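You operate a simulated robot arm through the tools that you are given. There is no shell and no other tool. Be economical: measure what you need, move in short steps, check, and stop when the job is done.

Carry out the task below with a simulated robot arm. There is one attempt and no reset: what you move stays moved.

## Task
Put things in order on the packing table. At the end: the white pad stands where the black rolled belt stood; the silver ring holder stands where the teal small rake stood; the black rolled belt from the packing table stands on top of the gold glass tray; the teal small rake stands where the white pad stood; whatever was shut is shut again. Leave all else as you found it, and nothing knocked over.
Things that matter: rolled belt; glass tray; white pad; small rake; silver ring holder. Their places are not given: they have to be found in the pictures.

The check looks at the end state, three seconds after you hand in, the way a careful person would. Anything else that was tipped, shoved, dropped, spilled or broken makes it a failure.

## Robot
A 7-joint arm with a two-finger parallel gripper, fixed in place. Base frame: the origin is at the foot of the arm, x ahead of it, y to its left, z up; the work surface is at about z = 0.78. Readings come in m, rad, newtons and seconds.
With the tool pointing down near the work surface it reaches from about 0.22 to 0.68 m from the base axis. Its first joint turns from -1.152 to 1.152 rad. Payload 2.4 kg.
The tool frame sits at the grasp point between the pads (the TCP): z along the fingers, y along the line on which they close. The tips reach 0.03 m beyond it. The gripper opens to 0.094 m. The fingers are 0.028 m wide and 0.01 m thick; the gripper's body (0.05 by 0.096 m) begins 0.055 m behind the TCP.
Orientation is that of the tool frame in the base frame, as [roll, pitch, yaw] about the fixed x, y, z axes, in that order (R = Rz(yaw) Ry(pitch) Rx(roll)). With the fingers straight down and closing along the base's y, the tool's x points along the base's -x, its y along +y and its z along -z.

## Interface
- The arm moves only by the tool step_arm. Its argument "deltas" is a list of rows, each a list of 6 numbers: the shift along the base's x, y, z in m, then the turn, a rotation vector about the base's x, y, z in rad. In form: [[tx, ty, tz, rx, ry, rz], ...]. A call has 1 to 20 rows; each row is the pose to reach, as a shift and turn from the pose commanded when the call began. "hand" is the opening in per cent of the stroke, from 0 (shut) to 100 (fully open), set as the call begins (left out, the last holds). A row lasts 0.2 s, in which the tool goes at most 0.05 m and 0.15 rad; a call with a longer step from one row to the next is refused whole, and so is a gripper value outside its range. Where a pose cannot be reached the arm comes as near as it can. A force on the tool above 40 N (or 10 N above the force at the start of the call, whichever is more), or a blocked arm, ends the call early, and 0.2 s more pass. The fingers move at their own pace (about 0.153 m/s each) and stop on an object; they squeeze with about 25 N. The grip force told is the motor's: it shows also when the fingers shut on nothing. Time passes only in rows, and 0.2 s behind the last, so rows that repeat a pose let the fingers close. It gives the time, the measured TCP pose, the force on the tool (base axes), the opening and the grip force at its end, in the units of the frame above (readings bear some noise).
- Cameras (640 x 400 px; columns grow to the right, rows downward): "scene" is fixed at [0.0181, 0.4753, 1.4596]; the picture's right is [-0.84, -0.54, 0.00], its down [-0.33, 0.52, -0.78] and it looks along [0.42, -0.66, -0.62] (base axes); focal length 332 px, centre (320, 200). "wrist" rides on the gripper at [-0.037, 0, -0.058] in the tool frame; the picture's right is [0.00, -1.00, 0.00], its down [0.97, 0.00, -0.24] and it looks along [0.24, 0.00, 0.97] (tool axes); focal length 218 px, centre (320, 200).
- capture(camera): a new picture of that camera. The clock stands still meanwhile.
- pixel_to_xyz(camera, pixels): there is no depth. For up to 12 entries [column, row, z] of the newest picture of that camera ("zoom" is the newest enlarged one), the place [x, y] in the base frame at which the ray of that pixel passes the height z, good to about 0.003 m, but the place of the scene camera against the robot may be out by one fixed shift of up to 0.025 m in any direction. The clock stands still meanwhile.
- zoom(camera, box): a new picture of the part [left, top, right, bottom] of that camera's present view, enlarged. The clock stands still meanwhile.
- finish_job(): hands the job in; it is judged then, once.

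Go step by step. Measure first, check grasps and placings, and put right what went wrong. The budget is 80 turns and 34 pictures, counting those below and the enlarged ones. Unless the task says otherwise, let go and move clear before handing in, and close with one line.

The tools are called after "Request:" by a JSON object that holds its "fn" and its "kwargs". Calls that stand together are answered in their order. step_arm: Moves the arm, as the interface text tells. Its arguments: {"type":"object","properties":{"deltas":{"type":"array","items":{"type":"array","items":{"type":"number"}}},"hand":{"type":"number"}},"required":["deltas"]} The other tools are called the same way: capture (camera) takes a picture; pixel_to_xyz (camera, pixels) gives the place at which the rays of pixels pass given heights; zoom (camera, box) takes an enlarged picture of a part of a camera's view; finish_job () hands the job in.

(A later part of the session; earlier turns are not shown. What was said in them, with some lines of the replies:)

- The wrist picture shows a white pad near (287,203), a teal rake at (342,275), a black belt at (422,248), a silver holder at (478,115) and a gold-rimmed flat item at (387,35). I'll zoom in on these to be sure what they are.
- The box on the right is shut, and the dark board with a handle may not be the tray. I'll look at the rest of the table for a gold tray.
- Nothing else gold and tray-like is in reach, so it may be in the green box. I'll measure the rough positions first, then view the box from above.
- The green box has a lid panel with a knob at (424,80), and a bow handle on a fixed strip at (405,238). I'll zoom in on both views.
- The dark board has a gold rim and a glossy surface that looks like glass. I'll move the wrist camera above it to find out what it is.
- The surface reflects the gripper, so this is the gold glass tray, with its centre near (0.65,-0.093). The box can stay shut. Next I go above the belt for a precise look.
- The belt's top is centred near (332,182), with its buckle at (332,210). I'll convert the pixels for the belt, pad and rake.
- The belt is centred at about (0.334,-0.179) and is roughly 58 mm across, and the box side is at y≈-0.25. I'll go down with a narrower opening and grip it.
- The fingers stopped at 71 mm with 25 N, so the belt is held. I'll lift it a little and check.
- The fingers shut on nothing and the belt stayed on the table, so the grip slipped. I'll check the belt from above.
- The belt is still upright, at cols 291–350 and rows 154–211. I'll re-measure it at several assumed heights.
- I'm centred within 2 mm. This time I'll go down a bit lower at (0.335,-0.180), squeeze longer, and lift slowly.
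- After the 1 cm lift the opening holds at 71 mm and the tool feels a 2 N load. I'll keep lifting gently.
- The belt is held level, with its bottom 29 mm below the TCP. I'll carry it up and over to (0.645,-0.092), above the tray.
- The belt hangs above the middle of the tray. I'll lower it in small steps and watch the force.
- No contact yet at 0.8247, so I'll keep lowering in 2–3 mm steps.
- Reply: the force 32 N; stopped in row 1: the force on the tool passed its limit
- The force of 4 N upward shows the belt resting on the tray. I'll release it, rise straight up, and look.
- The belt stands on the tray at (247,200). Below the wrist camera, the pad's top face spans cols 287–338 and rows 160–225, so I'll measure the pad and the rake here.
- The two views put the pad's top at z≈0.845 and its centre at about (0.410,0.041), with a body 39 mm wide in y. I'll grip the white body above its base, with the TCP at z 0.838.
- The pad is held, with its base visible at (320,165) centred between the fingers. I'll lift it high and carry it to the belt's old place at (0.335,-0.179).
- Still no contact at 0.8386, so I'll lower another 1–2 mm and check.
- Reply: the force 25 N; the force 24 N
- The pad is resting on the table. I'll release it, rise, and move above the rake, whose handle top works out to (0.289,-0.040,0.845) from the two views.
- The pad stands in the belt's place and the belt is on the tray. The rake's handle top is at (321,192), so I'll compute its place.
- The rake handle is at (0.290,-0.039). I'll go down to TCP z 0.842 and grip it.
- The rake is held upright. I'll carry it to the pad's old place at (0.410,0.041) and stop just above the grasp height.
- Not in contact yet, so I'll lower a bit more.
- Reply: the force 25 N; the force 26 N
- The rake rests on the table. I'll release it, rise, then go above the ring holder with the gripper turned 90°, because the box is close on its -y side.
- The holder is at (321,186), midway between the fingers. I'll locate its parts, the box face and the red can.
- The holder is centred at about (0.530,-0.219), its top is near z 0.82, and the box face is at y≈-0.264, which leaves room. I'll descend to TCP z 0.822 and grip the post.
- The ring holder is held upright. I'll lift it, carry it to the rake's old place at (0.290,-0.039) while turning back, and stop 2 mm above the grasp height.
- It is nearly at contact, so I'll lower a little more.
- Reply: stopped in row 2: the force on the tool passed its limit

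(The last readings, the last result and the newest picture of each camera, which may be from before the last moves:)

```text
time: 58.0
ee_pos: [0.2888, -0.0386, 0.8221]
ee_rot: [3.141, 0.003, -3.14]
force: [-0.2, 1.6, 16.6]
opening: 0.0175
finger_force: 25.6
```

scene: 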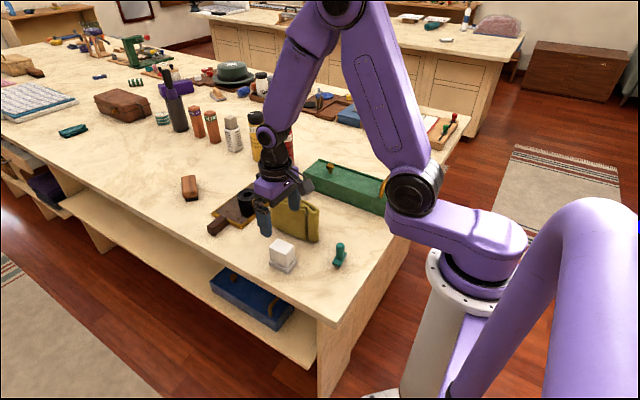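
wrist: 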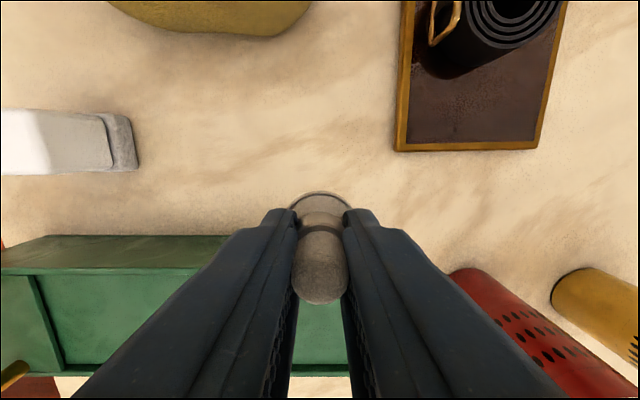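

Contact is confirmed at 16 N upward. I'll release, rise, and move clear for a final picture.

Request:
{"fn": "step_arm", "kwargs": {"deltas": [[0, 0, 0, 0, 0, 0], [0, 0, 0, 0, 0, 0], [0, 0, 0, 0, 0, 0]], "hand": 100}}

Request:
{"fn": "step_arm", "kwargs": {"deltas": [[0, 0, 0.02, 0, 0, 0], [0, 0, 0.05, 0, 0, 0], [0, 0, 0.09, 0, 0, 0], [0, 0, 0.13, 0, 0, 0], [0, 0, 0.17, 0, 0, 0], [0.02, -0.03, 0.2, 0, 0, 0], [0.05, -0.06, 0.23, 0, 0, 0], [0.07, -0.1, 0.25, 0, 0, 0], [0.08, -0.14, 0.27, 0, 0, 0], [0.08, -0.17, 0.27, 0, 0, 0]]}}

Request:
{"fn": "capture", "kwargs": {"camera": "wrist"}}

Request:
{"fn": "zoom", "kwargs": {"camera": "scene", "box": [180, 140, 420, 290]}}

```text
time: 58.8
ee_pos: [0.2885, -0.0392, 0.821]
ee_rot: [-3.14, 0.002, -3.139]
force: [-0.1, 0.6, 0.0]
opening: 0.0943
finger_force: 0.0
```

```text
refused: row 7 steps farther than a row can; nothing moved
```

```text
2 pictures are left
```

wrist: 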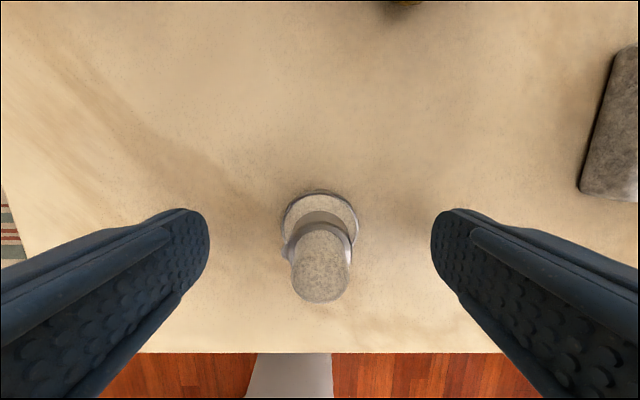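

```text
2.67 times, centred on (300, 215) of scene
```

zoom: 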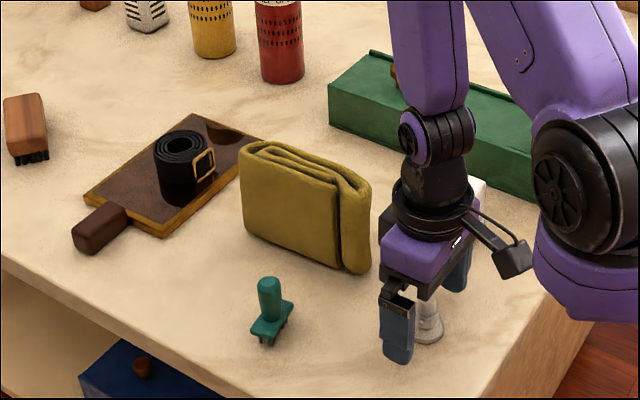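

The holder stands free between the open fingers, and the rake and belt stand in place. The rise was refused for too long a step, so I'll redo it with smaller ones.

Request:
{"fn": "step_arm", "kwargs": {"deltas": [[0, 0, 0.02, 0, 0, 0], [0, 0, 0.05, 0, 0, 0], [0, 0, 0.09, 0, 0, 0], [0, 0, 0.13, 0, 0, 0], [0, 0, 0.17, 0, 0, 0], [0.01, -0.02, 0.2, 0, 0, 0], [0.03, -0.04, 0.23, 0, 0, 0], [0.05, -0.07, 0.25, 0, 0, 0], [0.07, -0.1, 0.26, 0, 0, 0], [0.09, -0.13, 0.27, 0, 0, 0], [0.12, -0.16, 0.27, 0, 0, 0], [0.14, -0.19, 0.27, 0, 0, 0]]}}

Request:
{"fn": "capture", "kwargs": {"camera": "scene"}}

```text
time: 61.4
ee_pos: [0.43, -0.2289, 1.0917]
ee_rot: [3.141, 0.002, -3.14]
force: [-0.5, -0.5, -0.4]
opening: 0.0941
finger_force: 0.0
```

```text
0 pictures are left
```

scene: 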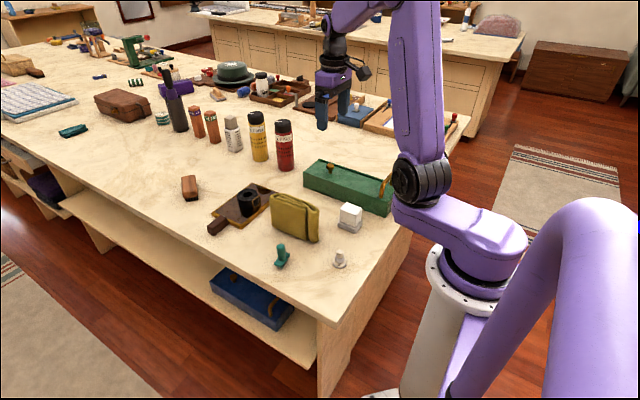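

The final picture shows all four items upright: belt on the tray (249,200), pad (350,217), rake (282,257) and holder (340,259). The box was never opened, and the arm is clear, so I'm handing in.

Request:
{"fn": "finish_job", "kwargs": {}}

```text
The job is handed in.
```

The job is handed in: the belt is on the gold glass tray, and the white pad, teal rake and silver ring holder stand in their new places. The green box was never opened, and nothing was knocked over.
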